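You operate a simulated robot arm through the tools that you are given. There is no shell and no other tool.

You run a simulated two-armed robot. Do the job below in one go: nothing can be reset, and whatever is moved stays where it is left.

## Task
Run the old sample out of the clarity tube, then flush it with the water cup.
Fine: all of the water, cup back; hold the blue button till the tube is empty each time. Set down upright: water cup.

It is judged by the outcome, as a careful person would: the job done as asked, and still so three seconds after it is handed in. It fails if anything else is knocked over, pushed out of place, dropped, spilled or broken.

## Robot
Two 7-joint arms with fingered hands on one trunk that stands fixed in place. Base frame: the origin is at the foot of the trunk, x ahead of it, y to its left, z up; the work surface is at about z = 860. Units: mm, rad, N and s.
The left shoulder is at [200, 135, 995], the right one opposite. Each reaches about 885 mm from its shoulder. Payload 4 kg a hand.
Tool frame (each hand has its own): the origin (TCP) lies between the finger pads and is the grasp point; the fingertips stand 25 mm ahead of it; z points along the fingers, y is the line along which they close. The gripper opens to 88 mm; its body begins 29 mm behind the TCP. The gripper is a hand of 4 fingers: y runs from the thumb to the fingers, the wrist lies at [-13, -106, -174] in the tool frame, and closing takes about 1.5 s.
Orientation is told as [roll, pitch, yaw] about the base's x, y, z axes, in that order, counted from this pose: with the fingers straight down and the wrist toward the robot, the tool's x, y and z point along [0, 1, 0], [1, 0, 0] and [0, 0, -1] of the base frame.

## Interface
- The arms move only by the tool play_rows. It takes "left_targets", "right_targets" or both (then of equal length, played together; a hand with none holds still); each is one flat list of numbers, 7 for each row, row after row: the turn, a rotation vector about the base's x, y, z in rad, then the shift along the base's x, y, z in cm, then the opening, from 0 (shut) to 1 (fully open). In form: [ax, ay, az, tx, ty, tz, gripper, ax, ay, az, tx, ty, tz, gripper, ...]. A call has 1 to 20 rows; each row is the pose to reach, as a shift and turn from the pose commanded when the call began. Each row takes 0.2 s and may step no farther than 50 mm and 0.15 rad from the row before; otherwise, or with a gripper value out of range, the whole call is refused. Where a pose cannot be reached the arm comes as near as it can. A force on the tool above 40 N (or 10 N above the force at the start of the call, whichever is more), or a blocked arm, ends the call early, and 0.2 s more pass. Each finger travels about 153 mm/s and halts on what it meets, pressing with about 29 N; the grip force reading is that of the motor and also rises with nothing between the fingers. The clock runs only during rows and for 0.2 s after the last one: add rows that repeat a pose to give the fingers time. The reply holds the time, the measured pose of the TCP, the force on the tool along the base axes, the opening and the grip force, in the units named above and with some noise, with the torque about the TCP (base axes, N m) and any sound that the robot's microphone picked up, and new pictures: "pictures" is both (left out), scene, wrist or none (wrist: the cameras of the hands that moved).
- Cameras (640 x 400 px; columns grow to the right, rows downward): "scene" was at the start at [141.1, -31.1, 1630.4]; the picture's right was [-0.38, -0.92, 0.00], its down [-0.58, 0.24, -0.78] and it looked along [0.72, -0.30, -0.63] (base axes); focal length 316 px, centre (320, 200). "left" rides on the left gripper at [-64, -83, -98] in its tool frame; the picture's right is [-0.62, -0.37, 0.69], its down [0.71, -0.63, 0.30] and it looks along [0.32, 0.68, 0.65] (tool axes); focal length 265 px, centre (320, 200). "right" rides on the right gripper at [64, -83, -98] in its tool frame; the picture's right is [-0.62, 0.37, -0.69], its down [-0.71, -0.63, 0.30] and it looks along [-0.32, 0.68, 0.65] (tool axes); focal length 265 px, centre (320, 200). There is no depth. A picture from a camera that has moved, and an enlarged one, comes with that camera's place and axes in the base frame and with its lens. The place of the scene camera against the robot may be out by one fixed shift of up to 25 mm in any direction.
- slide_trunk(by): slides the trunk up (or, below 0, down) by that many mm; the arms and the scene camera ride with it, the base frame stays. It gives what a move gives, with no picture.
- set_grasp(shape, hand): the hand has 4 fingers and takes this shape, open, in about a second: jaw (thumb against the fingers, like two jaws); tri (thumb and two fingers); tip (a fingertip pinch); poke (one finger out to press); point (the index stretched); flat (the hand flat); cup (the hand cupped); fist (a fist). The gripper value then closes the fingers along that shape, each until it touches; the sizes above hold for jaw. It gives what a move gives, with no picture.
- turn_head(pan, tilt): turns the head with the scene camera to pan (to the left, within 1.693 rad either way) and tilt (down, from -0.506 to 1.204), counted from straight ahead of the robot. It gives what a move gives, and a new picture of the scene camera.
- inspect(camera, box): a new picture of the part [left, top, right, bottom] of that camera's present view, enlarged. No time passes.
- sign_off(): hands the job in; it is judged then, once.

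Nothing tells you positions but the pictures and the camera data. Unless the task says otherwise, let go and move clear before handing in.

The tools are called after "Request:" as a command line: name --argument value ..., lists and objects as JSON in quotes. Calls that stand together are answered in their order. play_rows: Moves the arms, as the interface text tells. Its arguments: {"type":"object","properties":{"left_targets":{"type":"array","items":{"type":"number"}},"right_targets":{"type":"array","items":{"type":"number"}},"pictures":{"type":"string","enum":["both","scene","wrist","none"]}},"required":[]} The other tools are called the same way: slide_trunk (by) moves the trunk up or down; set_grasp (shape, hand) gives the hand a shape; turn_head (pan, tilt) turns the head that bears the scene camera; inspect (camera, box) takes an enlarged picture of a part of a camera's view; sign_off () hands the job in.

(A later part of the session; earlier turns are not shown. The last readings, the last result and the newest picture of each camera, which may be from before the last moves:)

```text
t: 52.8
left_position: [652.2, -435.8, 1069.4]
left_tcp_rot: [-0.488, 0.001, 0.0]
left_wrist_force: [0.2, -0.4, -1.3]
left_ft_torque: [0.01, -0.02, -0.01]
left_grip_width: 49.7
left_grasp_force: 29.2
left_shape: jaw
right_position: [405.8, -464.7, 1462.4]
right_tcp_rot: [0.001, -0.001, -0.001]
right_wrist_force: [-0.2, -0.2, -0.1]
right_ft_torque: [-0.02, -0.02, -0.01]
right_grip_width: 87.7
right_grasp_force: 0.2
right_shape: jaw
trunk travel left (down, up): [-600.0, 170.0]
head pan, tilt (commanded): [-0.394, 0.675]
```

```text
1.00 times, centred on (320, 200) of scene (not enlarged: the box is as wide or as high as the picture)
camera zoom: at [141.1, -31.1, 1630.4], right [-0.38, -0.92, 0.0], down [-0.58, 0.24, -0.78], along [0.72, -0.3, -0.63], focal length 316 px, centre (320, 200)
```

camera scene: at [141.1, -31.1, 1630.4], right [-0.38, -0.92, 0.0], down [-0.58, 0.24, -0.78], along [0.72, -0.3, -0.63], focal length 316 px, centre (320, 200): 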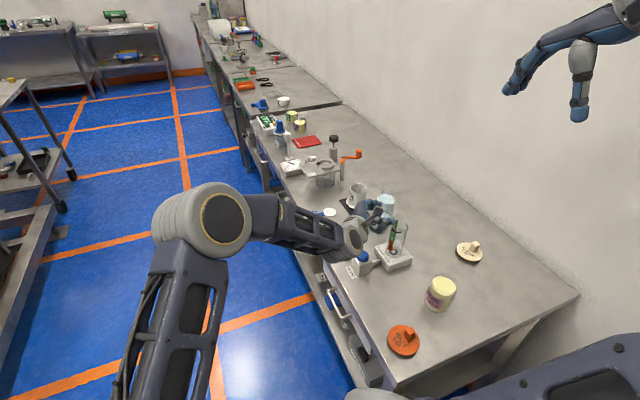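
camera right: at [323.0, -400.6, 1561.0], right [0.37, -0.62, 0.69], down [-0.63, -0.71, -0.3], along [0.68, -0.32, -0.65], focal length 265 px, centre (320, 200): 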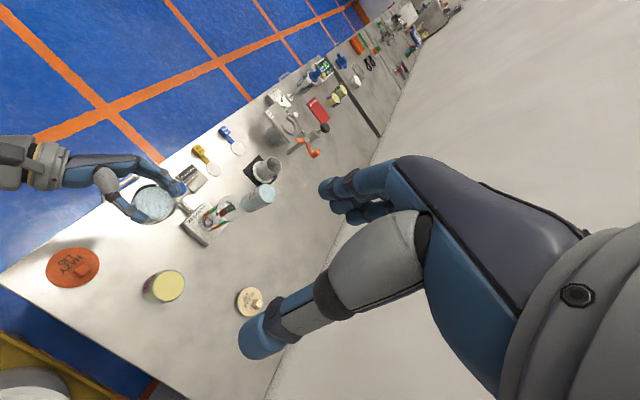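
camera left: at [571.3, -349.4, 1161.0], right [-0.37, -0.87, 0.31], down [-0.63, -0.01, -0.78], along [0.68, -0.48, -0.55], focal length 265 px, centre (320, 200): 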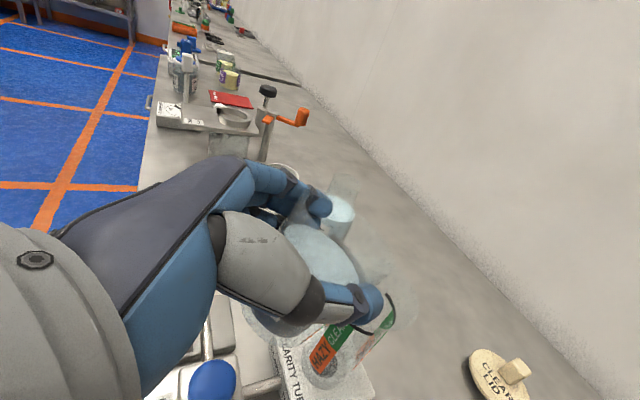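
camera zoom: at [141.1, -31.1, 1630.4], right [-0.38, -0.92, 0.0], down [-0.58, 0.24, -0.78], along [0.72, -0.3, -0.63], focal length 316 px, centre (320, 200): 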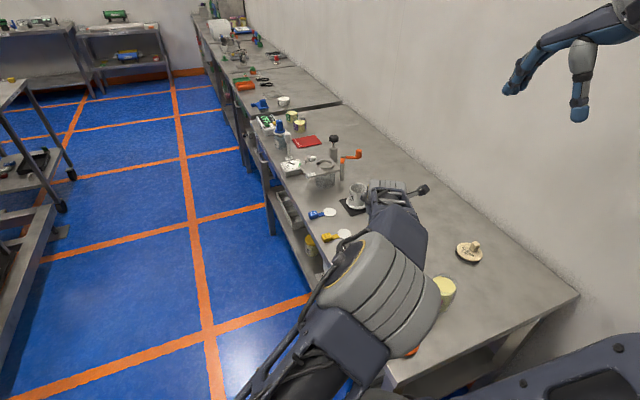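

The tube is perhaps a third full and the stream stays well inside the funnel. I'll continue to about 70 degrees, keeping watch on the elbow.

Request:
play_rows --left_targets '[0.0175, 0, 0, 0, -0.04, 0.04, 0.4, 0.0349, 0, 0, 0, -0.085, 0.085, 0.4, 0.0524, 0, 0, 0, -0.135, 0.15, 0.4, 0.0698, 0, 0, 0, -0.185, 0.21, 0.4, 0.0873, 0, 0, 0, -0.235, 0.275, 0.4, 0.1047, 0, 0, 0, -0.285, 0.34, 0.4, 0.1222, 0, 0, 0, -0.34, 0.4, 0.4, 0.1396, 0, 0, 0, -0.395, 0.46, 0.4]' --pictures "none"

Request:
inspect --camera "left" --box '[240, 180, 440, 380]'

Request:
inspect --camera "right" --box '[182, 165, 262, 225]'

Request:
inspect --camera "scene" --box '[160, 100, 640, 400]'

```text
t: 54.6
left_position: [651.5, -439.8, 1074.3]
left_tcp_rot: [-0.348, 0.001, -0.001]
left_wrist_force: [0.2, 0.0, -0.5]
left_ft_torque: [-0.01, -0.01, 0.02]
left_grip_width: 49.9
left_grasp_force: 28.7
left_shape: jaw
right_position: [406.1, -464.6, 1463.1]
right_tcp_rot: [0.0, 0.001, 0.003]
right_wrist_force: [0.3, -0.3, -0.8]
right_ft_torque: [0.0, 0.01, 0.02]
right_grip_width: 87.7
right_grasp_force: 0.1
right_shape: jaw
trunk travel left (down, up): [-600.0, 170.0]
head pan, tilt (commanded): [-0.394, 0.675]
```

```text
2.00 times, centred on (340, 280) of left
camera zoom: at [568.7, -465.7, 1188.5], right [-0.37, -0.82, -0.44], down [-0.63, 0.57, -0.53], along [0.68, 0.08, -0.73], focal length 531 px, centre (280, 40)
```

zoom: 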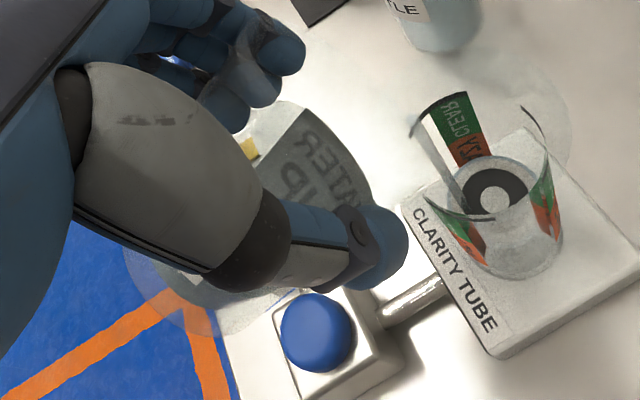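

```text
6.67 times, centred on (222, 195) of right
camera zoom: at [322.9, -400.6, 1560.9], right [0.37, -0.62, 0.69], down [-0.63, -0.71, -0.3], along [0.68, -0.32, -0.65], focal length 1769 px, centre (973, 233)
```

zoom: 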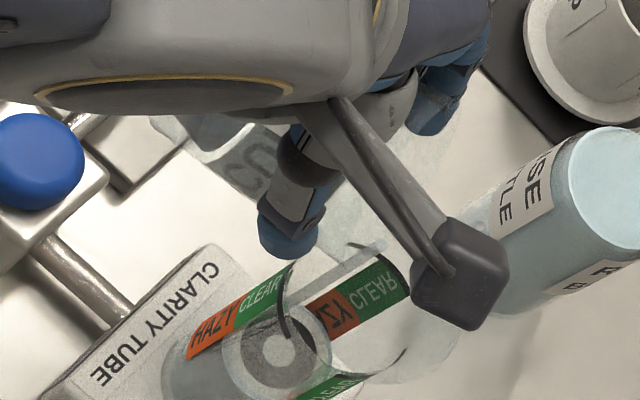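

```text
1.33 times, centred on (400, 250) of scene
camera zoom: at [141.1, -31.1, 1630.4], right [-0.38, -0.92, 0.0], down [-0.58, 0.24, -0.78], along [0.72, -0.3, -0.63], focal length 421 px, centre (213, 133)
```

zoom: 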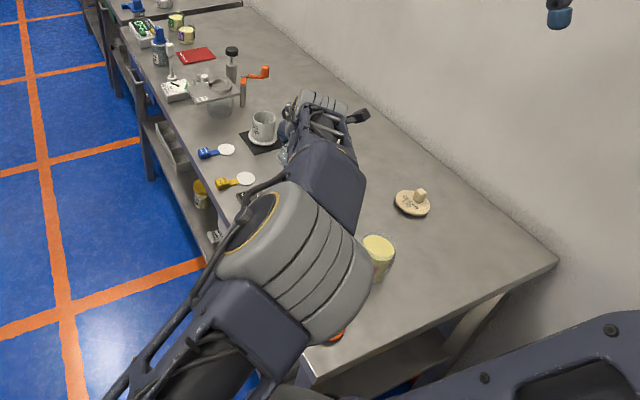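

The tube is a bit over half full and the stream is clean. I'll continue to about 78 degrees.

Request:
play_rows --left_targets '[0.0175, 0, 0, 0, -0.15, 0.06, 0.4, 0.0349, 0, 0, 0, -0.31, 0.12, 0.4, 0.0524, 0, 0, 0, -0.37, 0.175, 0.4, 0.0698, 0, 0, 0, -0.425, 0.23, 0.4, 0.0873, 0, 0, 0, -0.485, 0.29, 0.4, 0.1047, 0, 0, 0, -0.545, 0.35, 0.4, 0.1222, 0, 0, 0, -0.61, 0.4, 0.4, 0.1396, 0, 0, 0, -0.67, 0.45, 0.4]' --pictures "none"

Request:
inspect --camera "left" --box '[240, 180, 440, 380]'

Request:
inspect --camera "right" --box '[182, 165, 262, 225]'

Request:
inspect --camera "scene" --box '[160, 100, 640, 400]'

```text
t: 56.4
left_position: [651.6, -446.8, 1079.9]
left_tcp_rot: [-0.208, 0.001, 0.001]
left_wrist_force: [-0.1, 0.3, -0.9]
left_ft_torque: [-0.04, 0.01, 0.0]
left_grip_width: 49.8
left_grasp_force: 28.8
left_shape: jaw
right_position: [405.9, -465.0, 1461.2]
right_tcp_rot: [-0.001, 0.0, 0.0]
right_wrist_force: [-0.4, 0.0, 0.6]
right_ft_torque: [0.0, 0.01, -0.01]
right_grip_width: 87.8
right_grasp_force: 0.1
right_shape: jaw
trunk travel left (down, up): [-600.0, 170.0]
head pan, tilt (commanded): [-0.394, 0.675]
```

```text
2.00 times, centred on (340, 280) of left
camera zoom: at [568.8, -488.7, 1188.0], right [-0.37, -0.75, -0.55], down [-0.63, 0.64, -0.45], along [0.68, 0.18, -0.71], focal length 531 px, centre (280, 40)
```

zoom: 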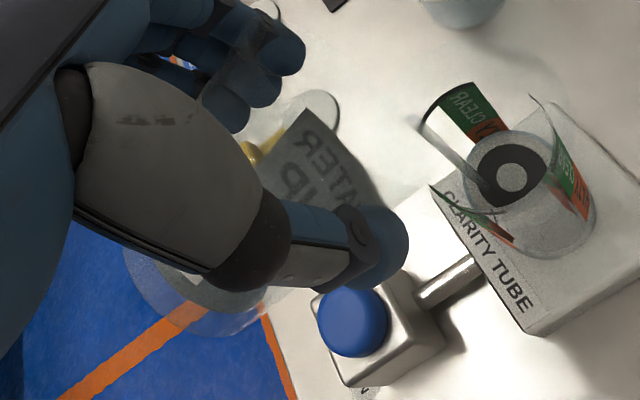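

```text
6.67 times, centred on (222, 195) of right
camera zoom: at [322.9, -400.6, 1561.0], right [0.37, -0.62, 0.69], down [-0.63, -0.71, -0.3], along [0.68, -0.32, -0.65], focal length 1769 px, centre (973, 233)
```

zoom: 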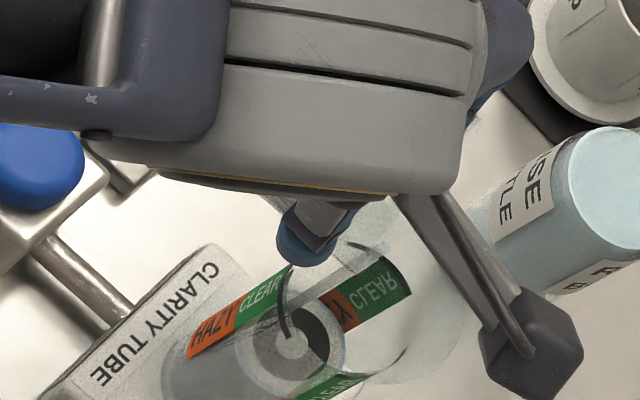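

```text
1.33 times, centred on (400, 250) of scene
camera zoom: at [141.1, -31.1, 1630.4], right [-0.38, -0.92, 0.0], down [-0.58, 0.24, -0.78], along [0.72, -0.3, -0.63], focal length 421 px, centre (213, 133)
```

zoom: 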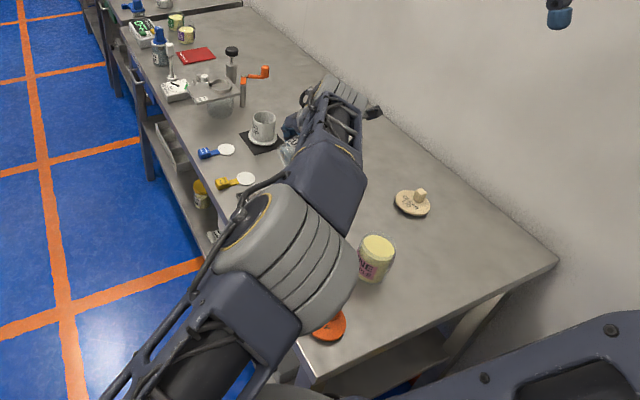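

The tube is around two thirds full with the stream still landing inside. I'll shift 4 mm forward to keep it centred and go on to 86 degrees.

Request:
play_rows --left_targets '[0.0175, 0, 0, 0.1, -0.16, 0.05, 0.4, 0.0349, 0, 0, 0.2, -0.32, 0.11, 0.4, 0.0524, 0, 0, 0.3, -0.385, 0.155, 0.4, 0.0698, 0, 0, 0.4, -0.45, 0.2, 0.4, 0.0873, 0, 0, 0.4, -0.515, 0.25, 0.4, 0.1047, 0, 0, 0.4, -0.58, 0.3, 0.4, 0.1222, 0, 0, 0.4, -0.65, 0.345, 0.4, 0.1396, 0, 0, 0.4, -0.72, 0.39, 0.4]' --pictures "none"

Request:
inspect --camera "left" --box '[240, 180, 440, 380]'

Request:
inspect --camera "right" --box '[182, 165, 262, 225]'

Request:
inspect --camera "scene" --box '[160, 100, 640, 400]'

```text
t: 58.2
left_position: [656.5, -453.1, 1083.7]
left_tcp_rot: [-0.07, 0.0, 0.001]
left_wrist_force: [-0.5, -0.2, -0.9]
left_ft_torque: [0.01, 0.0, 0.0]
left_grip_width: 49.8
left_grasp_force: 28.9
left_shape: jaw
right_position: [406.5, -464.0, 1463.3]
right_tcp_rot: [0.0, 0.002, 0.0]
right_wrist_force: [-1.3, -0.4, 0.9]
right_ft_torque: [0.0, 0.01, 0.01]
right_grip_width: 87.2
right_grasp_force: 0.0
right_shape: jaw
trunk travel left (down, up): [-600.0, 170.0]
head pan, tilt (commanded): [-0.394, 0.675]
```

```text
2.00 times, centred on (340, 280) of left
camera zoom: at [572.8, -510.8, 1185.4], right [-0.37, -0.67, -0.65], down [-0.63, 0.69, -0.35], along [0.68, 0.28, -0.68], focal length 531 px, centre (280, 40)
```

zoom: 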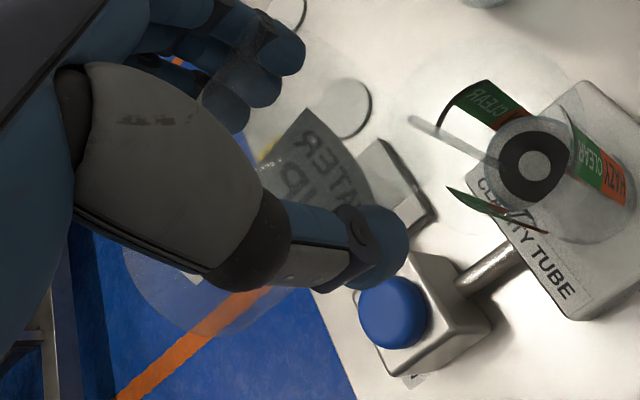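

```text
6.67 times, centred on (222, 195) of right
camera zoom: at [322.9, -400.6, 1561.0], right [0.37, -0.62, 0.69], down [-0.63, -0.71, -0.3], along [0.68, -0.32, -0.65], focal length 1769 px, centre (973, 233)
```

zoom: 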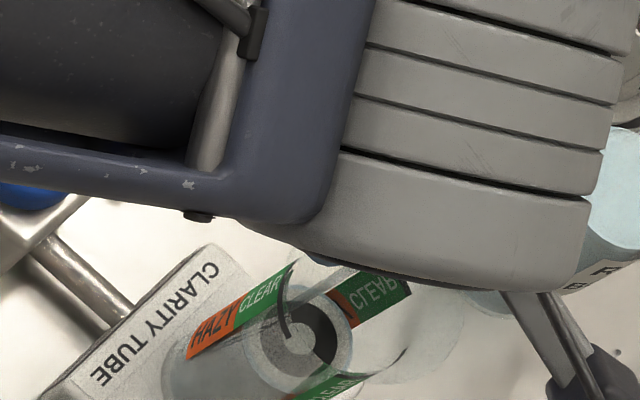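

```text
1.33 times, centred on (400, 250) of scene
camera zoom: at [141.1, -31.1, 1630.4], right [-0.38, -0.92, 0.0], down [-0.58, 0.24, -0.78], along [0.72, -0.3, -0.63], focal length 421 px, centre (213, 133)
```

zoom: 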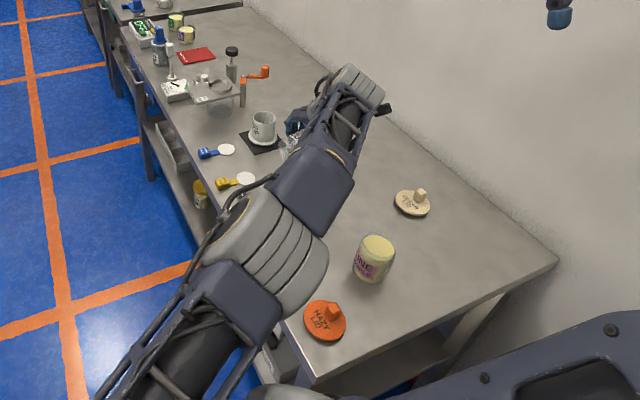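

The tube is around three quarters full and the cup is nearly empty. I'll tip past horizontal to get all of the water out.

Request:
play_rows --left_targets '[0.0175, 0, 0, 0, -0.07, 0.04, 0.4, 0.0349, 0, 0, 0, -0.14, 0.08, 0.4, 0.0524, 0, 0, 0, -0.21, 0.12, 0.4, 0.0698, 0, 0, 0, -0.28, 0.16, 0.4, 0.0873, 0, 0, 0, -0.35, 0.195, 0.4, 0.1047, 0, 0, 0, -0.425, 0.23, 0.4, 0.1222, 0, 0, 0, -0.5, 0.265, 0.4, 0.1396, 0, 0, 0, -0.57, 0.3, 0.4, 0.1396, 0, 0, 0, -0.57, 0.3, 0.4]' --pictures "none"

Request:
inspect --camera "left" --box '[240, 180, 440, 380]'

Request:
inspect --camera "right" --box '[182, 165, 262, 225]'

Request:
inspect --camera "scene" --box '[160, 100, 640, 400]'

```text
t: 60.2
left_position: [646.5, -448.0, 1081.0]
left_tcp_rot: [0.071, 0.0, 0.0]
left_wrist_force: [-0.9, -0.5, -0.5]
left_ft_torque: [0.01, -0.02, 0.0]
left_grip_width: 50.1
left_grasp_force: 29.2
left_shape: jaw
left hand out of reach, approached as far as the arm can: row 5, 6, 7, 8, 9
right_position: [406.3, -464.5, 1462.7]
right_tcp_rot: [0.0, 0.001, 0.002]
right_wrist_force: [0.9, 0.8, -0.3]
right_ft_torque: [-0.01, 0.01, 0.05]
right_grip_width: 87.7
right_grasp_force: 0.0
right_shape: jaw
trunk travel left (down, up): [-600.0, 170.0]
head pan, tilt (commanded): [-0.394, 0.675]
```

```text
2.00 times, centred on (340, 280) of left
camera zoom: at [562.6, -518.3, 1173.7], right [-0.37, -0.57, -0.73], down [-0.63, 0.73, -0.25], along [0.68, 0.37, -0.63], focal length 531 px, centre (280, 40)
```

zoom: 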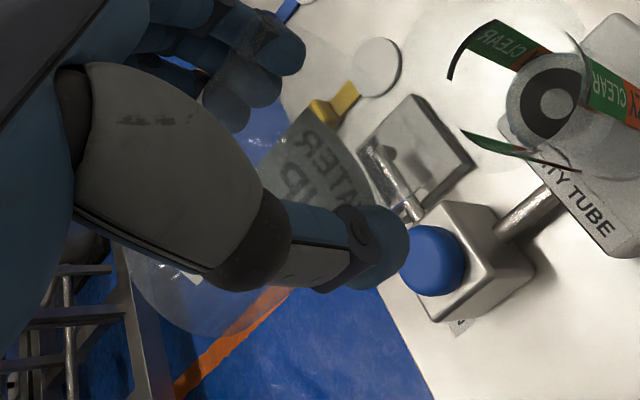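

```text
6.67 times, centred on (222, 195) of right
camera zoom: at [322.9, -400.6, 1560.9], right [0.37, -0.62, 0.69], down [-0.63, -0.71, -0.3], along [0.68, -0.32, -0.65], focal length 1769 px, centre (973, 233)
```

zoom: 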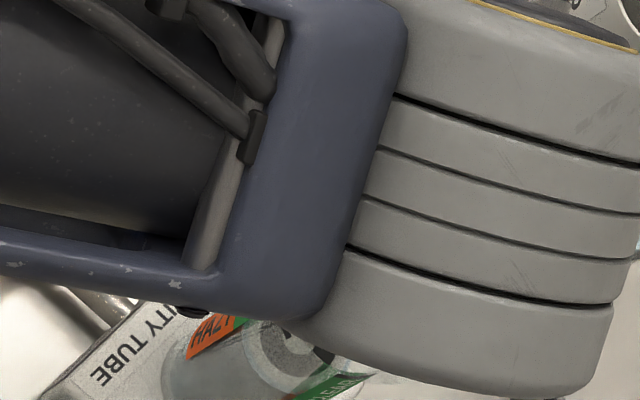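

```text
1.33 times, centred on (400, 250) of scene
camera zoom: at [141.1, -31.1, 1630.4], right [-0.38, -0.92, 0.0], down [-0.58, 0.24, -0.78], along [0.72, -0.3, -0.63], focal length 421 px, centre (213, 133)
```

zoom: 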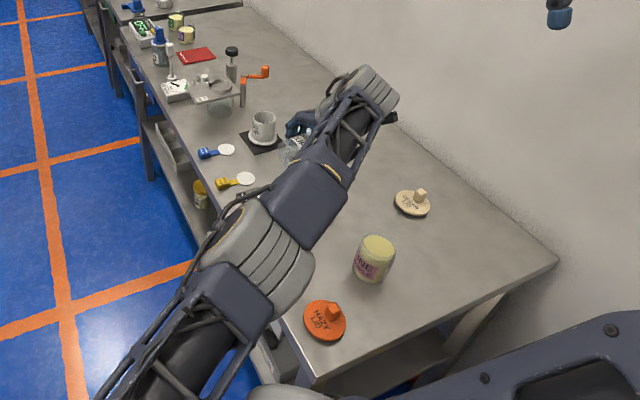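

The arm reached its limit near 94 degrees, but the lip is still over the funnel and no stream remains. I'll zoom in to see whether the cup is truly empty.

Request:
inspect --camera "left" --box '[270, 200, 400, 350]'

Request:
inspect --camera "left" --box '[340, 160, 480, 290]'

Request:
inspect --camera "scene" --box '[360, 180, 440, 240]'

```text
2.67 times, centred on (335, 275) of left
camera zoom: at [562.6, -518.3, 1173.7], right [-0.37, -0.57, -0.73], down [-0.63, 0.73, -0.25], along [0.68, 0.37, -0.63], focal length 708 px, centre (280, 0)
```

zoom: 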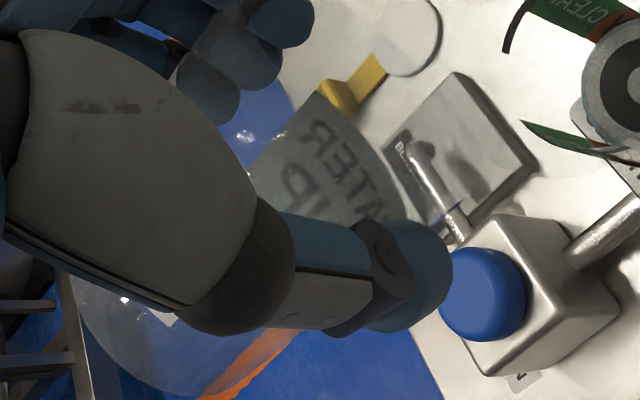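

```text
3.08 times, centred on (410, 225) of left
camera zoom: at [562.6, -518.3, 1173.7], right [-0.37, -0.57, -0.73], down [-0.63, 0.73, -0.25], along [0.68, 0.37, -0.63], focal length 817 px, centre (43, 123)
```

zoom: 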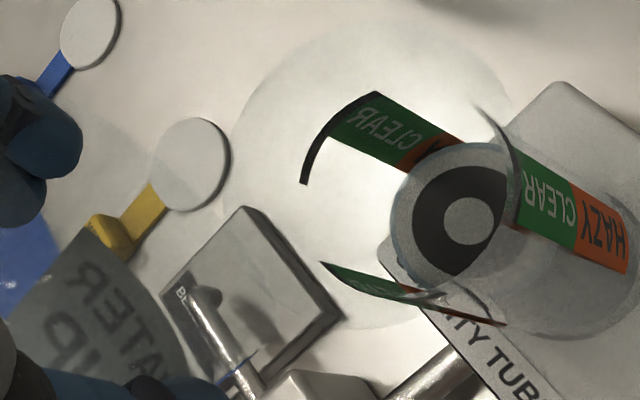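

```text
6.67 times, centred on (400, 210) of scene
camera zoom: at [141.1, -31.1, 1630.4], right [-0.38, -0.92, 0.0], down [-0.58, 0.24, -0.78], along [0.72, -0.3, -0.63], focal length 2104 px, centre (-213, 133)
```

zoom: 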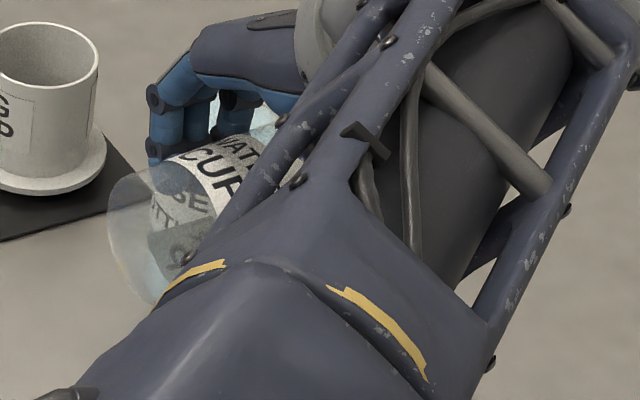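

The cup looks empty: no blue is left in it and the stream has stopped. I'll lift away and bring the cup back upright beside the tube, well above the rim, to confirm.

Request:
play_rows --left_targets '[0, 0, 0, 0, 0.3, 0.8, 0.4, -0.1, 0, 0, 0, 0.7, 1.8, 0.4, -0.2, 0, 0, 0, 1.1, 2.8, 0.4, -0.32, 0, 0, 0, 1.5, 3.6, 0.4, -0.44, 0, 0, 0, 1.9, 4.2, 0.4, -0.56, 0, 0, 0, 2.3, 4.5, 0.4, -0.68, 0, 0, 0, 2.7, 4.5, 0.4, -0.8, 0, 0, 0, 3.1, 4.5, 0.4, -0.92, 0, 0, 0, 3.5, 4.5, 0.4, -1.04, 0, 0, 0, 3.9, 4.5, 0.4, -1.16, 0, 0, 0, 4.3, 4.5, 0.4, -1.28, 0, 0, 0, 4.7, 4.5, 0.4, -1.4, 0, 0, 0, 5.1, 4.5, 0.4, -1.52, 0, 0, 0, 5.5, 4.5, 0.4, -1.641, 0, 0, 0, 6.0, 4.5, 0.4, -1.641, 0, 0, 0, 6.0, 4.5, 0.4]' --pictures "both"

Request:
inspect --camera "left" --box '[240, 180, 440, 380]'

Request:
inspect --camera "right" --box '[150, 140, 278, 240]'

Request:
inspect --camera "scene" --box '[350, 170, 450, 270]'

```text
t: 63.6
left_position: [646.8, -388.5, 1125.5]
left_tcp_rot: [-1.574, 0.0, -0.001]
left_wrist_force: [-0.1, 1.3, -0.1]
left_ft_torque: [0.01, -0.01, 0.02]
left_grip_width: 49.5
left_grasp_force: 29.4
left_shape: jaw
right_position: [405.8, -465.3, 1462.1]
right_tcp_rot: [0.0, 0.0, -0.001]
right_wrist_force: [0.5, -0.7, 0.0]
right_ft_torque: [-0.01, 0.02, 0.01]
right_grip_width: 87.6
right_grasp_force: 0.0
right_shape: jaw
trunk travel left (down, up): [-600.0, 170.0]
head pan, tilt (commanded): [-0.394, 0.675]
camera scene: at [141.1, -31.1, 1630.4], right [-0.38, -0.92, 0.0], down [-0.58, 0.24, -0.78], along [0.72, -0.3, -0.63], focal length 316 px, centre (320, 200)
camera left: at [563.0, -289.2, 1189.7], right [-0.37, -0.69, 0.62], down [-0.63, -0.31, -0.71], along [0.68, -0.65, -0.32], focal length 265 px, centre (320, 200)
```

scene: 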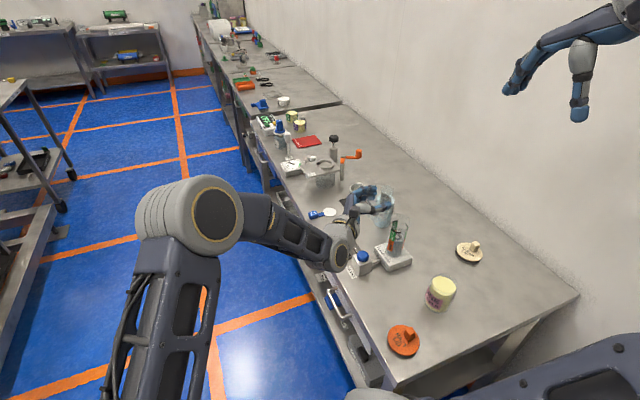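
left: 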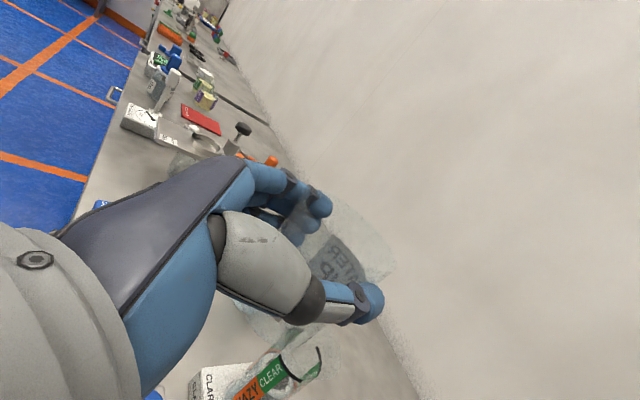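

```text
2.00 times, centred on (340, 280) of left
camera zoom: at [563.0, -289.2, 1189.7], right [-0.37, -0.69, 0.62], down [-0.63, -0.31, -0.71], along [0.68, -0.65, -0.32], focal length 531 px, centre (280, 40)
```

zoom: 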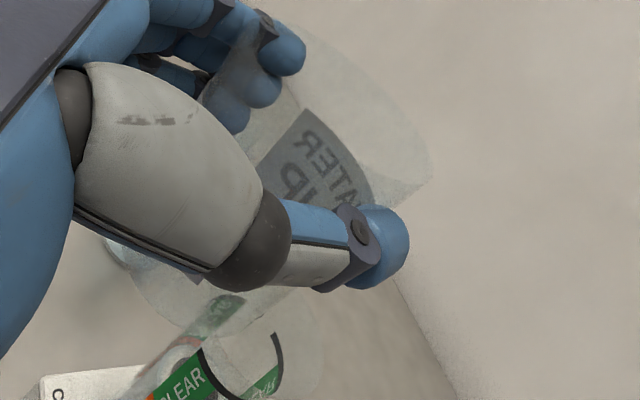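

```text
4.00 times, centred on (214, 190) of right
camera zoom: at [322.9, -400.6, 1561.0], right [0.37, -0.62, 0.69], down [-0.63, -0.71, -0.3], along [0.68, -0.32, -0.65], focal length 1062 px, centre (744, 240)
```

zoom: 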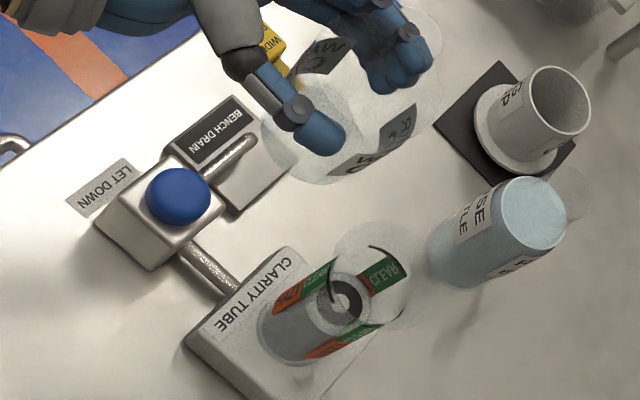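

```text
4.00 times, centred on (400, 220) of scene
camera zoom: at [141.1, -31.1, 1630.4], right [-0.38, -0.92, 0.0], down [-0.58, 0.24, -0.78], along [0.72, -0.3, -0.63], focal length 1263 px, centre (0, 120)
```

zoom: 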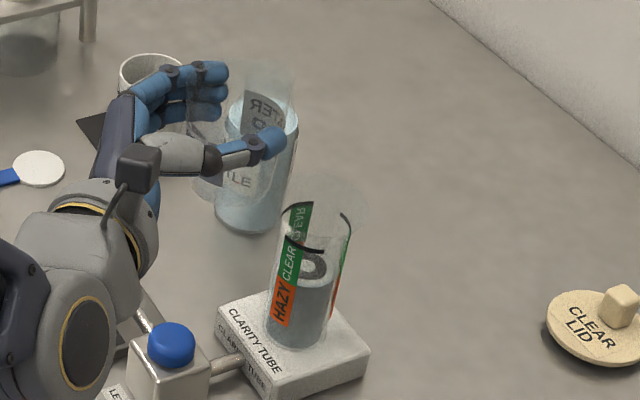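

The cup is empty and clear, the tube is filled to below its mark, and nothing was spilled. I'll carry the cup back over its original spot and lower it most of the way.

Request:
play_rows --left_targets '[0, 0, 0, -1.0, 0.2, 0, 0.4, 0, 0, 0, -3.0, 0.5, 0, 0.4, 0, 0, 0, -5.5, 0.9, 0, 0.4, 0, 0, 0, -8.0, 1.4, 0, 0.4, 0, 0, 0, -10.5, 1.8, 0, 0.4, 0, 0, 0, -12.2, 2.1, -0.5, 0.4, 0, 0, 0, -13.0, 2.2, -2.0, 0.4, 0, 0, 0, -13.0, 2.2, -4.5, 0.4, 0, 0, 0, -13.0, 2.2, -7.0, 0.4, 0, 0, 0, -13.0, 2.2, -9.5, 0.4, 0, 0, 0, -13.0, 2.2, -12.0, 0.4, 0, 0, 0, -13.0, 2.2, -14.5, 0.4, 0, 0, 0, -13.0, 2.2, -16.5, 0.4, 0, 0, 0, -13.0, 2.2, -18.0, 0.4, 0, 0, 0, -13.0, 2.2, -19.0, 0.4, 0, 0, 0, -13.0, 2.2, -19.0, 0.4]' --pictures "both"

Request:
inspect --camera "right" --box '[90, 160, 218, 240]'

Request:
inspect --camera "scene" --box '[340, 255, 430, 325]'

```text
t: 67.0
left_position: [516.0, -364.2, 936.8]
left_tcp_rot: [-1.571, 0.0, 0.0]
left_wrist_force: [0.7, 0.2, -0.4]
left_ft_torque: [0.0, 0.02, 0.0]
left_grip_width: 49.7
left_grasp_force: 29.3
left_shape: jaw
right_position: [406.8, -463.6, 1461.7]
right_tcp_rot: [0.002, 0.0, 0.0]
right_wrist_force: [0.3, 0.7, 0.0]
right_ft_torque: [0.03, -0.02, 0.02]
right_grip_width: 87.3
right_grasp_force: 0.0
right_shape: jaw
trunk travel left (down, up): [-600.0, 170.0]
head pan, tilt (commanded): [-0.394, 0.675]
camera scene: at [141.1, -31.1, 1630.4], right [-0.38, -0.92, 0.0], down [-0.58, 0.24, -0.78], along [0.72, -0.3, -0.63], focal length 316 px, centre (320, 200)
camera left: at [431.8, -265.6, 1000.4], right [-0.37, -0.69, 0.62], down [-0.63, -0.3, -0.71], along [0.68, -0.65, -0.32], focal length 265 px, centre (320, 200)
```

scene: 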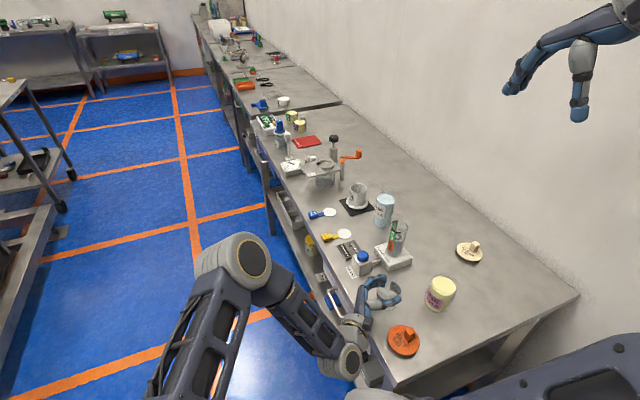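
left: 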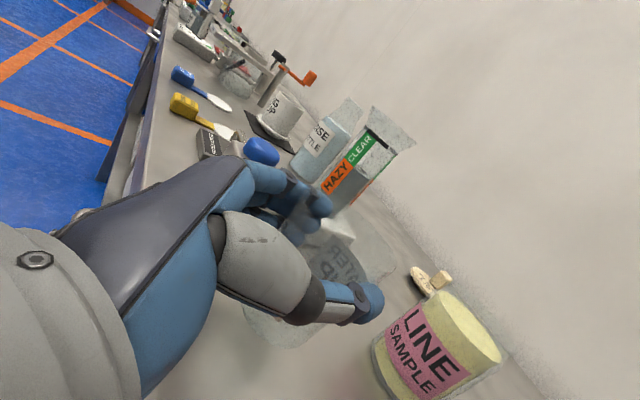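

```text
5.00 times, centred on (154, 200) of right
camera zoom: at [322.9, -400.6, 1561.0], right [0.37, -0.62, 0.69], down [-0.63, -0.71, -0.3], along [0.68, -0.32, -0.65], focal length 1327 px, centre (1150, 200)
```

zoom: 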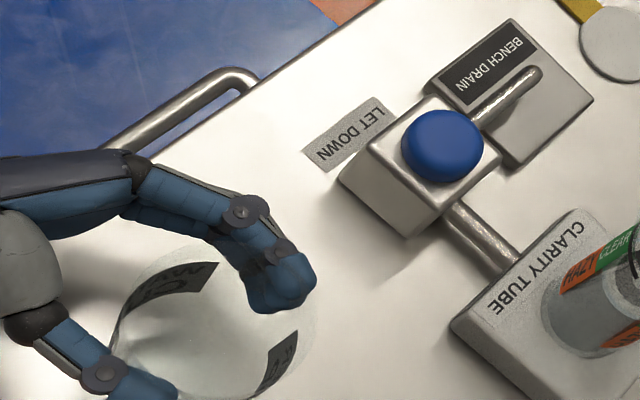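

```text
5.71 times, centred on (385, 290) of scene
camera zoom: at [141.1, -31.1, 1630.4], right [-0.38, -0.92, 0.0], down [-0.58, 0.24, -0.78], along [0.72, -0.3, -0.63], focal length 1804 px, centre (-51, -314)
```

zoom: 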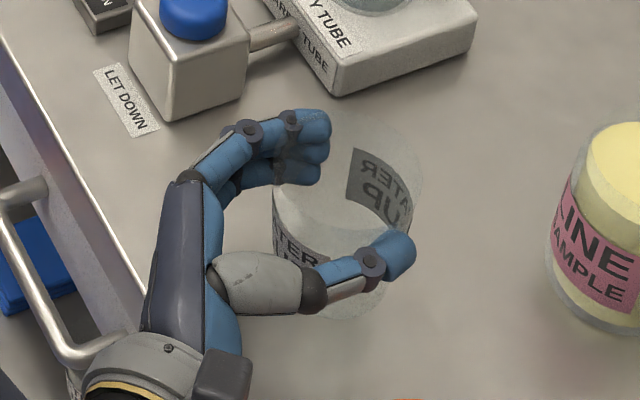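

The cup is upright about 19 mm above its spot. I'll lower it gently until it touches the bench.

Request:
play_rows --left_targets '[0, 0, 0, 0.05, -0.1, -0.6, 0.4, 0, 0, 0, 0.1, -0.2, -1.1, 0.4, 0, 0, 0, 0.1, -0.2, -1.5, 0.4, 0, 0, 0, 0.1, -0.2, -1.65, 0.4, 0, 0, 0, 0.1, -0.2, -1.75, 0.4]' --pictures "none"

Request:
inspect --camera "scene" --box '[340, 255, 430, 325]'

Request:
inspect --camera "right" --box '[90, 170, 218, 250]'

```text
t: 68.2
left_position: [518.3, -366.4, 917.9]
left_tcp_rot: [-1.572, 0.0, 0.002]
left_wrist_force: [0.8, 0.0, -0.1]
left_ft_torque: [0.01, 0.0, 0.02]
left_grip_width: 49.3
left_grasp_force: 28.5
left_shape: jaw
right_position: [406.9, -464.7, 1463.1]
right_tcp_rot: [0.001, -0.001, 0.0]
right_wrist_force: [0.3, -0.7, -0.3]
right_ft_torque: [0.04, 0.0, 0.0]
right_grip_width: 87.7
right_grasp_force: 0.1
right_shape: jaw
trunk travel left (down, up): [-600.0, 170.0]
head pan, tilt (commanded): [-0.394, 0.675]
```

```text
5.71 times, centred on (385, 290) of scene
camera zoom: at [141.1, -31.1, 1630.4], right [-0.38, -0.92, 0.0], down [-0.58, 0.24, -0.78], along [0.72, -0.3, -0.63], focal length 1804 px, centre (-51, -314)
```

zoom: 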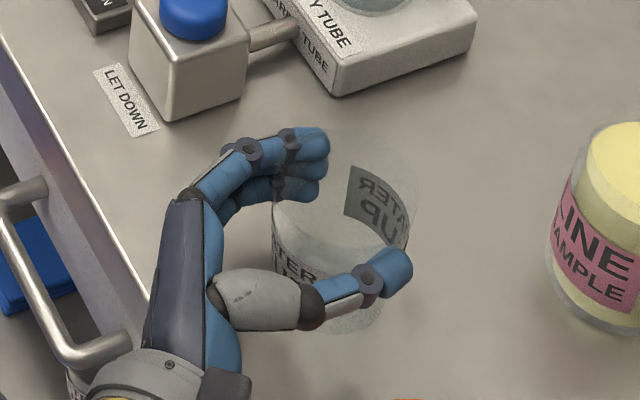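

```text
5.00 times, centred on (154, 210) of right
camera zoom: at [322.9, -400.6, 1561.0], right [0.37, -0.62, 0.69], down [-0.63, -0.71, -0.3], along [0.68, -0.32, -0.65], focal length 1327 px, centre (1150, 150)
```

zoom: 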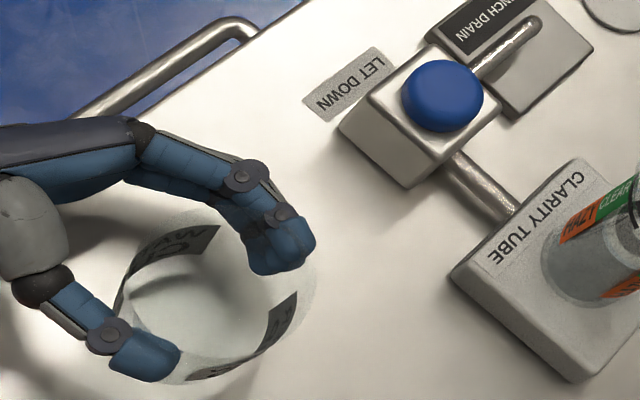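

It should be at or just above the bench. I'll lower in 0.5 mm steps to feel contact.

Request:
play_rows --left_targets '[0, 0, 0, -0.05, 0, -0.05, 0.4, 0, 0, 0, -0.05, 0, -0.1, 0.4, 0, 0, 0, -0.05, 0, -0.1, 0.4]' --pictures "none"

```text
t: 69.0
left_position: [515.6, -369.2, 918.2]
left_tcp_rot: [-1.572, 0.0, 0.001]
left_wrist_force: [0.5, -0.5, 3.0]
left_ft_torque: [-0.03, -0.1, -0.02]
left_grip_width: 49.5
left_grasp_force: 29.0
left_shape: jaw
right_position: [405.9, -464.8, 1462.4]
right_tcp_rot: [0.0, -0.001, -0.001]
right_wrist_force: [-0.3, -0.1, 0.3]
right_ft_torque: [0.01, -0.02, -0.02]
right_grip_width: 87.6
right_grasp_force: 0.0
right_shape: jaw
trunk travel left (down, up): [-600.0, 170.0]
head pan, tilt (commanded): [-0.394, 0.675]
```

Contact is felt at 3 N. I'll open the hand gradually so the cup stays put.

Request:
play_rows --left_targets '[0, 0, 0, 0, 0, 0.05, 0.56, 0, 0, 0, 0, 0, 0.05, 0.59, 0, 0, 0, 0, 0, 0.05, 0.62, 0, 0, 0, 0, 0, 0.05, 0.65, 0, 0, 0, 0, 0, 0.05, 0.69, 0, 0, 0, 0, 0, 0.05, 0.74, 0, 0, 0, 0, 0, 0.05, 0.8, 0, 0, 0, 0, 0, 0.05, 0.9, 0, 0, 0, 0, 0, 0.05, 1, 0, 0, 0, 0, 0, 0.05, 1]' --pictures "none"

Request:
inspect --camera "scene" --box '[340, 255, 430, 325]'

Request:
inspect --camera "right" --box '[90, 170, 218, 250]'

Request:
inspect --camera "left" --box '[240, 150, 420, 370]'

```text
t: 71.2
left_position: [517.0, -367.4, 916.6]
left_tcp_rot: [-1.572, 0.0, -0.001]
left_wrist_force: [0.7, -0.3, 0.6]
left_ft_torque: [0.0, -0.01, -0.03]
left_grip_width: 87.4
left_grasp_force: 0.0
left_shape: jaw
right_position: [406.9, -464.8, 1462.4]
right_tcp_rot: [0.001, 0.001, 0.0]
right_wrist_force: [-1.4, 0.4, 0.3]
right_ft_torque: [0.01, -0.02, 0.02]
right_grip_width: 87.7
right_grasp_force: 0.0
right_shape: jaw
trunk travel left (down, up): [-600.0, 170.0]
head pan, tilt (commanded): [-0.394, 0.675]
```

```text
5.71 times, centred on (385, 290) of scene
camera zoom: at [141.1, -31.1, 1630.4], right [-0.38, -0.92, 0.0], down [-0.58, 0.24, -0.78], along [0.72, -0.3, -0.63], focal length 1804 px, centre (-51, -314)
```

zoom: 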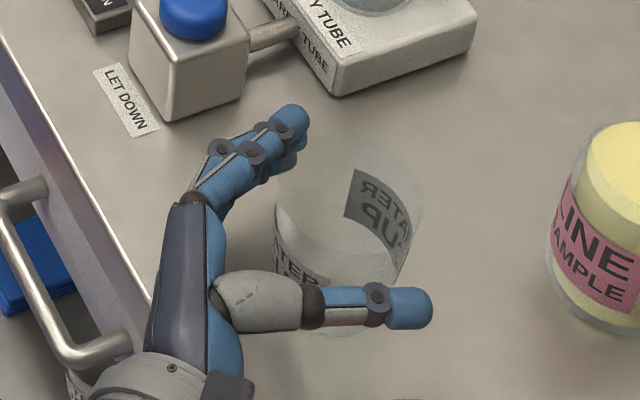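

```text
5.00 times, centred on (154, 210) of right
camera zoom: at [322.9, -400.6, 1561.0], right [0.37, -0.62, 0.69], down [-0.63, -0.71, -0.3], along [0.68, -0.32, -0.65], focal length 1327 px, centre (1150, 150)
```

zoom: 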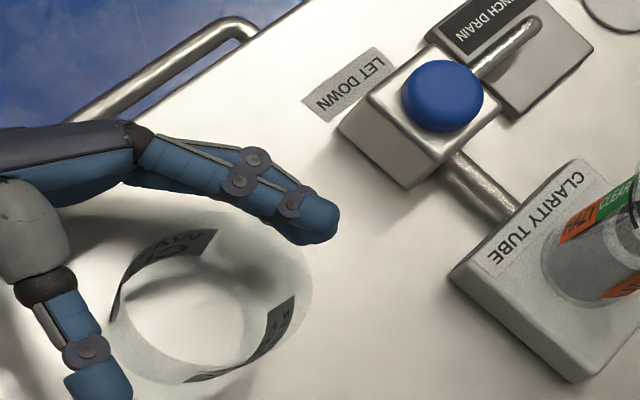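

```text
1.82 times, centred on (330, 260) of left
camera zoom: at [432.9, -269.4, 981.5], right [-0.37, -0.69, 0.62], down [-0.63, -0.3, -0.71], along [0.68, -0.65, -0.32], focal length 483 px, centre (302, 91)
```

zoom: 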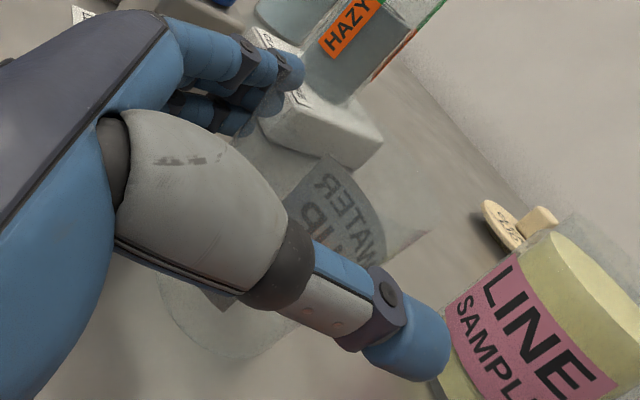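

The cup stands upright within about 3 mm of its original place. I'll shift 5 mm so the hand is centred around it, then back straight out and up.

Request:
play_rows --left_targets '[0, 0, 0, -0.25, 0, 0, 1, 0, 0, 0, -0.5, 0, 0, 1, 0, 0, 0, -0.5, 1.0, 0, 1, 0, 0, 0, -0.5, 2.5, 0, 1, 0, 0, 0, -0.5, 4.5, 0, 1, 0, 0, 0, -0.5, 7.0, 0, 1, 0, 0, 0, -0.5, 10.0, 0, 1, 0, 0, 0, -0.5, 13.0, 0, 1, 0, 0, 0, -0.5, 13.5, 3.0, 1, 0, 0, 0, -0.5, 13.5, 7.0, 1, 0, 0, 0, -0.5, 13.5, 11.0, 1, 0, 0, 0, -0.5, 13.5, 15.0, 1]' --pictures "both"

Request:
inspect --camera "scene" --box '[346, 265, 426, 315]'

Request:
inspect --camera "scene" --box '[340, 205, 440, 285]'

Request:
inspect --camera "right" --box '[110, 160, 270, 260]'

```text
t: 73.8
left_position: [510.4, -232.1, 1066.3]
left_tcp_rot: [-1.572, -0.001, 0.0]
left_wrist_force: [1.1, 0.0, 0.4]
left_ft_torque: [0.03, 0.02, 0.01]
left_grip_width: 87.3
left_grasp_force: 0.1
left_shape: jaw
right_position: [406.2, -464.1, 1461.2]
right_tcp_rot: [0.0, 0.001, 0.001]
right_wrist_force: [-0.3, -0.1, -0.4]
right_ft_torque: [0.02, 0.03, 0.0]
right_grip_width: 87.5
right_grasp_force: 0.1
right_shape: jaw
trunk travel left (down, up): [-600.0, 170.0]
head pan, tilt (commanded): [-0.394, 0.675]
camera scene: at [141.3, -31.1, 1630.3], right [-0.38, -0.92, 0.0], down [-0.58, 0.24, -0.78], along [0.72, -0.3, -0.63], focal length 316 px, centre (320, 200)
camera left: at [427.0, -133.4, 1130.2], right [-0.37, -0.69, 0.62], down [-0.63, -0.3, -0.71], along [0.68, -0.65, -0.32], focal length 265 px, centre (320, 200)
```

scene: 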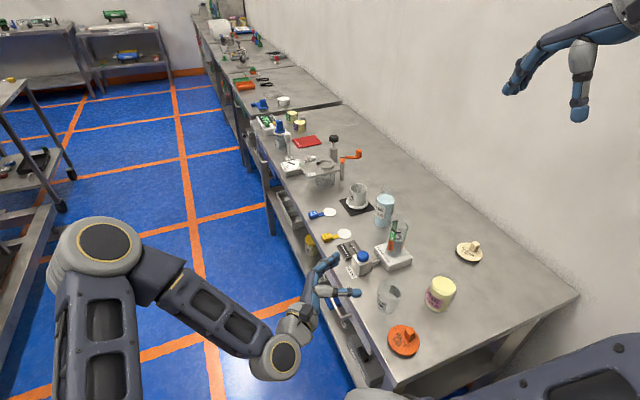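
left: 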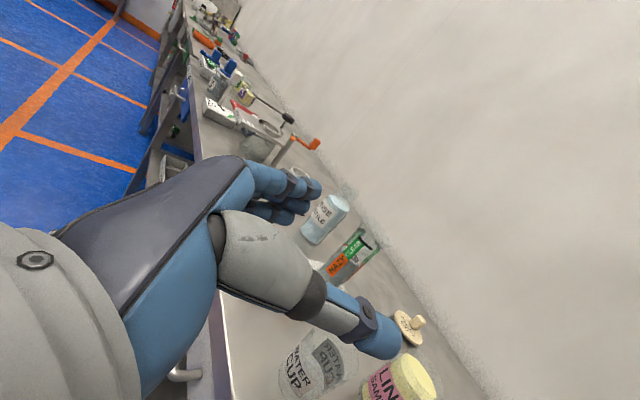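

```text
8.00 times, centred on (386, 290) of scene
camera zoom: at [141.3, -31.1, 1630.3], right [-0.38, -0.92, 0.0], down [-0.58, 0.24, -0.78], along [0.72, -0.3, -0.63], focal length 2525 px, centre (-208, -520)
```

zoom: 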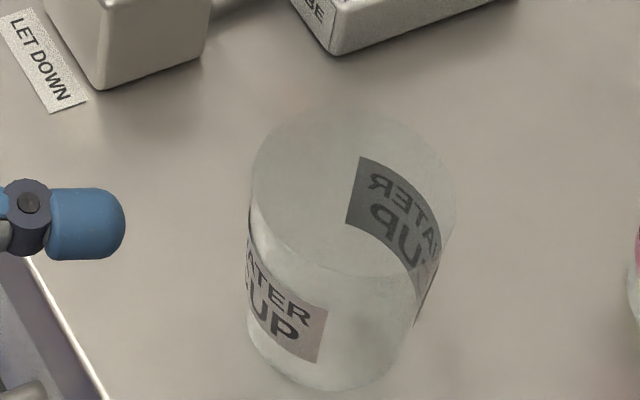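

```text
5.00 times, centred on (390, 245) of scene
camera zoom: at [141.3, -31.1, 1630.3], right [-0.38, -0.92, 0.0], down [-0.58, 0.24, -0.78], along [0.72, -0.3, -0.63], focal length 1578 px, centre (-30, -25)
```

zoom: 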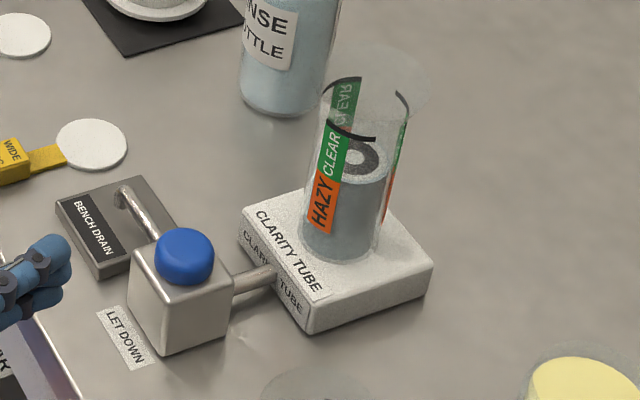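

```text
4.00 times, centred on (190, 210) of right
camera zoom: at [323.1, -400.7, 1560.8], right [0.37, -0.62, 0.69], down [-0.63, -0.71, -0.3], along [0.68, -0.32, -0.65], focal length 1062 px, centre (840, 160)
```

zoom: 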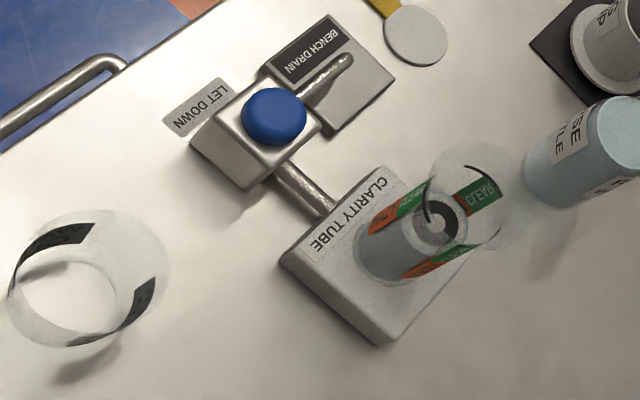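

The cup is back in place and empty, and the water is waiting in the tube. I'll roll the left hand back to fingers-down and set it to poke for the second drain.

Request:
play_rows --left_targets '[0.131, 0, 0, 0, 0, 0.8, 1, 0.262, 0, 0, 0, 0, 1.6, 1, 0.393, 0, 0, 0.1, 0, 2.4, 1, 0.524, 0, 0, 0.2, 0, 3.2, 1, 0.654, 0, 0, 0.3, 0, 4.0, 1, 0.785, 0, 0, 0.4, 0, 4.8, 1, 0.916, 0, 0, 0.5, 0, 5.6, 1, 1.047, 0, 0, 0.6, 0, 6.4, 1, 1.178, 0, 0, 0.7, 0, 7.2, 1, 1.309, 0, 0, 0.8, 0, 8.0, 1, 1.44, 0, 0, 0.9, 0, 8.8, 1, 1.571, 0, 0, 0.9, 0, 9.4, 1]' --pictures "none"

Request:
set_grasp --shape "poke" --hand "left"

Request:
inspect --camera "right" --box '[0, 0, 640, 400]'

Request:
inspect --camera "right" --box '[150, 170, 230, 220]'

```text
t: 76.4
left_position: [521.1, -232.8, 1162.3]
left_tcp_rot: [0.001, 0.001, 0.001]
left_wrist_force: [-0.3, -0.9, 0.3]
left_ft_torque: [0.03, -0.03, -0.01]
left_grip_width: 87.7
left_grasp_force: 0.1
left_shape: jaw
right_position: [406.9, -463.9, 1462.8]
right_tcp_rot: [-0.001, 0.0, -0.001]
right_wrist_force: [-0.2, -0.4, 0.6]
right_ft_torque: [-0.02, 0.0, 0.01]
right_grip_width: 87.8
right_grasp_force: 0.1
right_shape: jaw
trunk travel left (down, up): [-600.0, 170.0]
head pan, tilt (commanded): [-0.394, 0.675]
```

```text
t: 77.3
left_position: [520.5, -233.0, 1162.3]
left_tcp_rot: [-0.001, 0.001, 0.001]
left_wrist_force: [-0.5, 0.6, 0.2]
left_ft_torque: [0.01, 0.01, 0.04]
left_grip_width: 0.0
left_grasp_force: 0.1
left_shape: poke
right_position: [407.1, -465.4, 1462.4]
right_tcp_rot: [0.001, 0.001, 0.0]
right_wrist_force: [0.4, 0.4, -1.0]
right_ft_torque: [0.0, -0.02, -0.02]
right_grip_width: 87.6
right_grasp_force: 0.1
right_shape: jaw
trunk travel left (down, up): [-600.0, 170.0]
head pan, tilt (commanded): [-0.394, 0.675]
```

```text
1.00 times, centred on (320, 200) of right (not enlarged: the box is as wide or as high as the picture)
camera zoom: at [322.9, -400.6, 1561.0], right [0.37, -0.62, 0.69], down [-0.63, -0.71, -0.3], along [0.68, -0.32, -0.65], focal length 265 px, centre (320, 200)
```

zoom: 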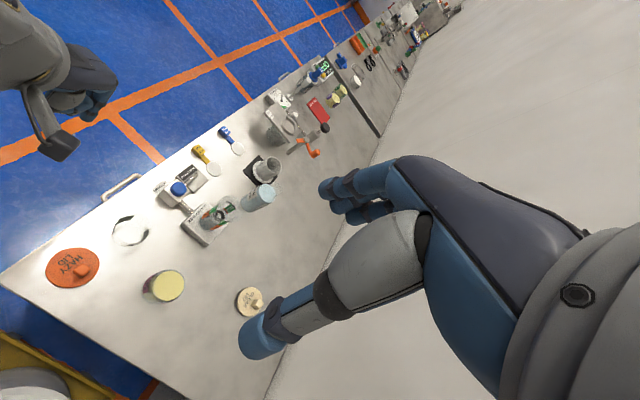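

```text
8.00 times, centred on (190, 195) of right
camera zoom: at [322.9, -400.6, 1561.0], right [0.37, -0.62, 0.69], down [-0.63, -0.71, -0.3], along [0.68, -0.32, -0.65], focal length 2123 px, centre (1360, 240)
```

zoom: 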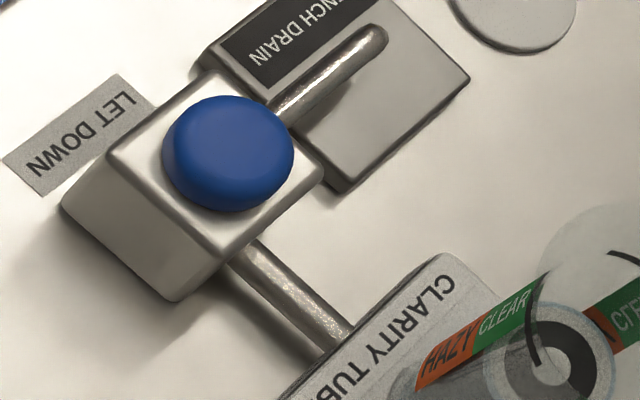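

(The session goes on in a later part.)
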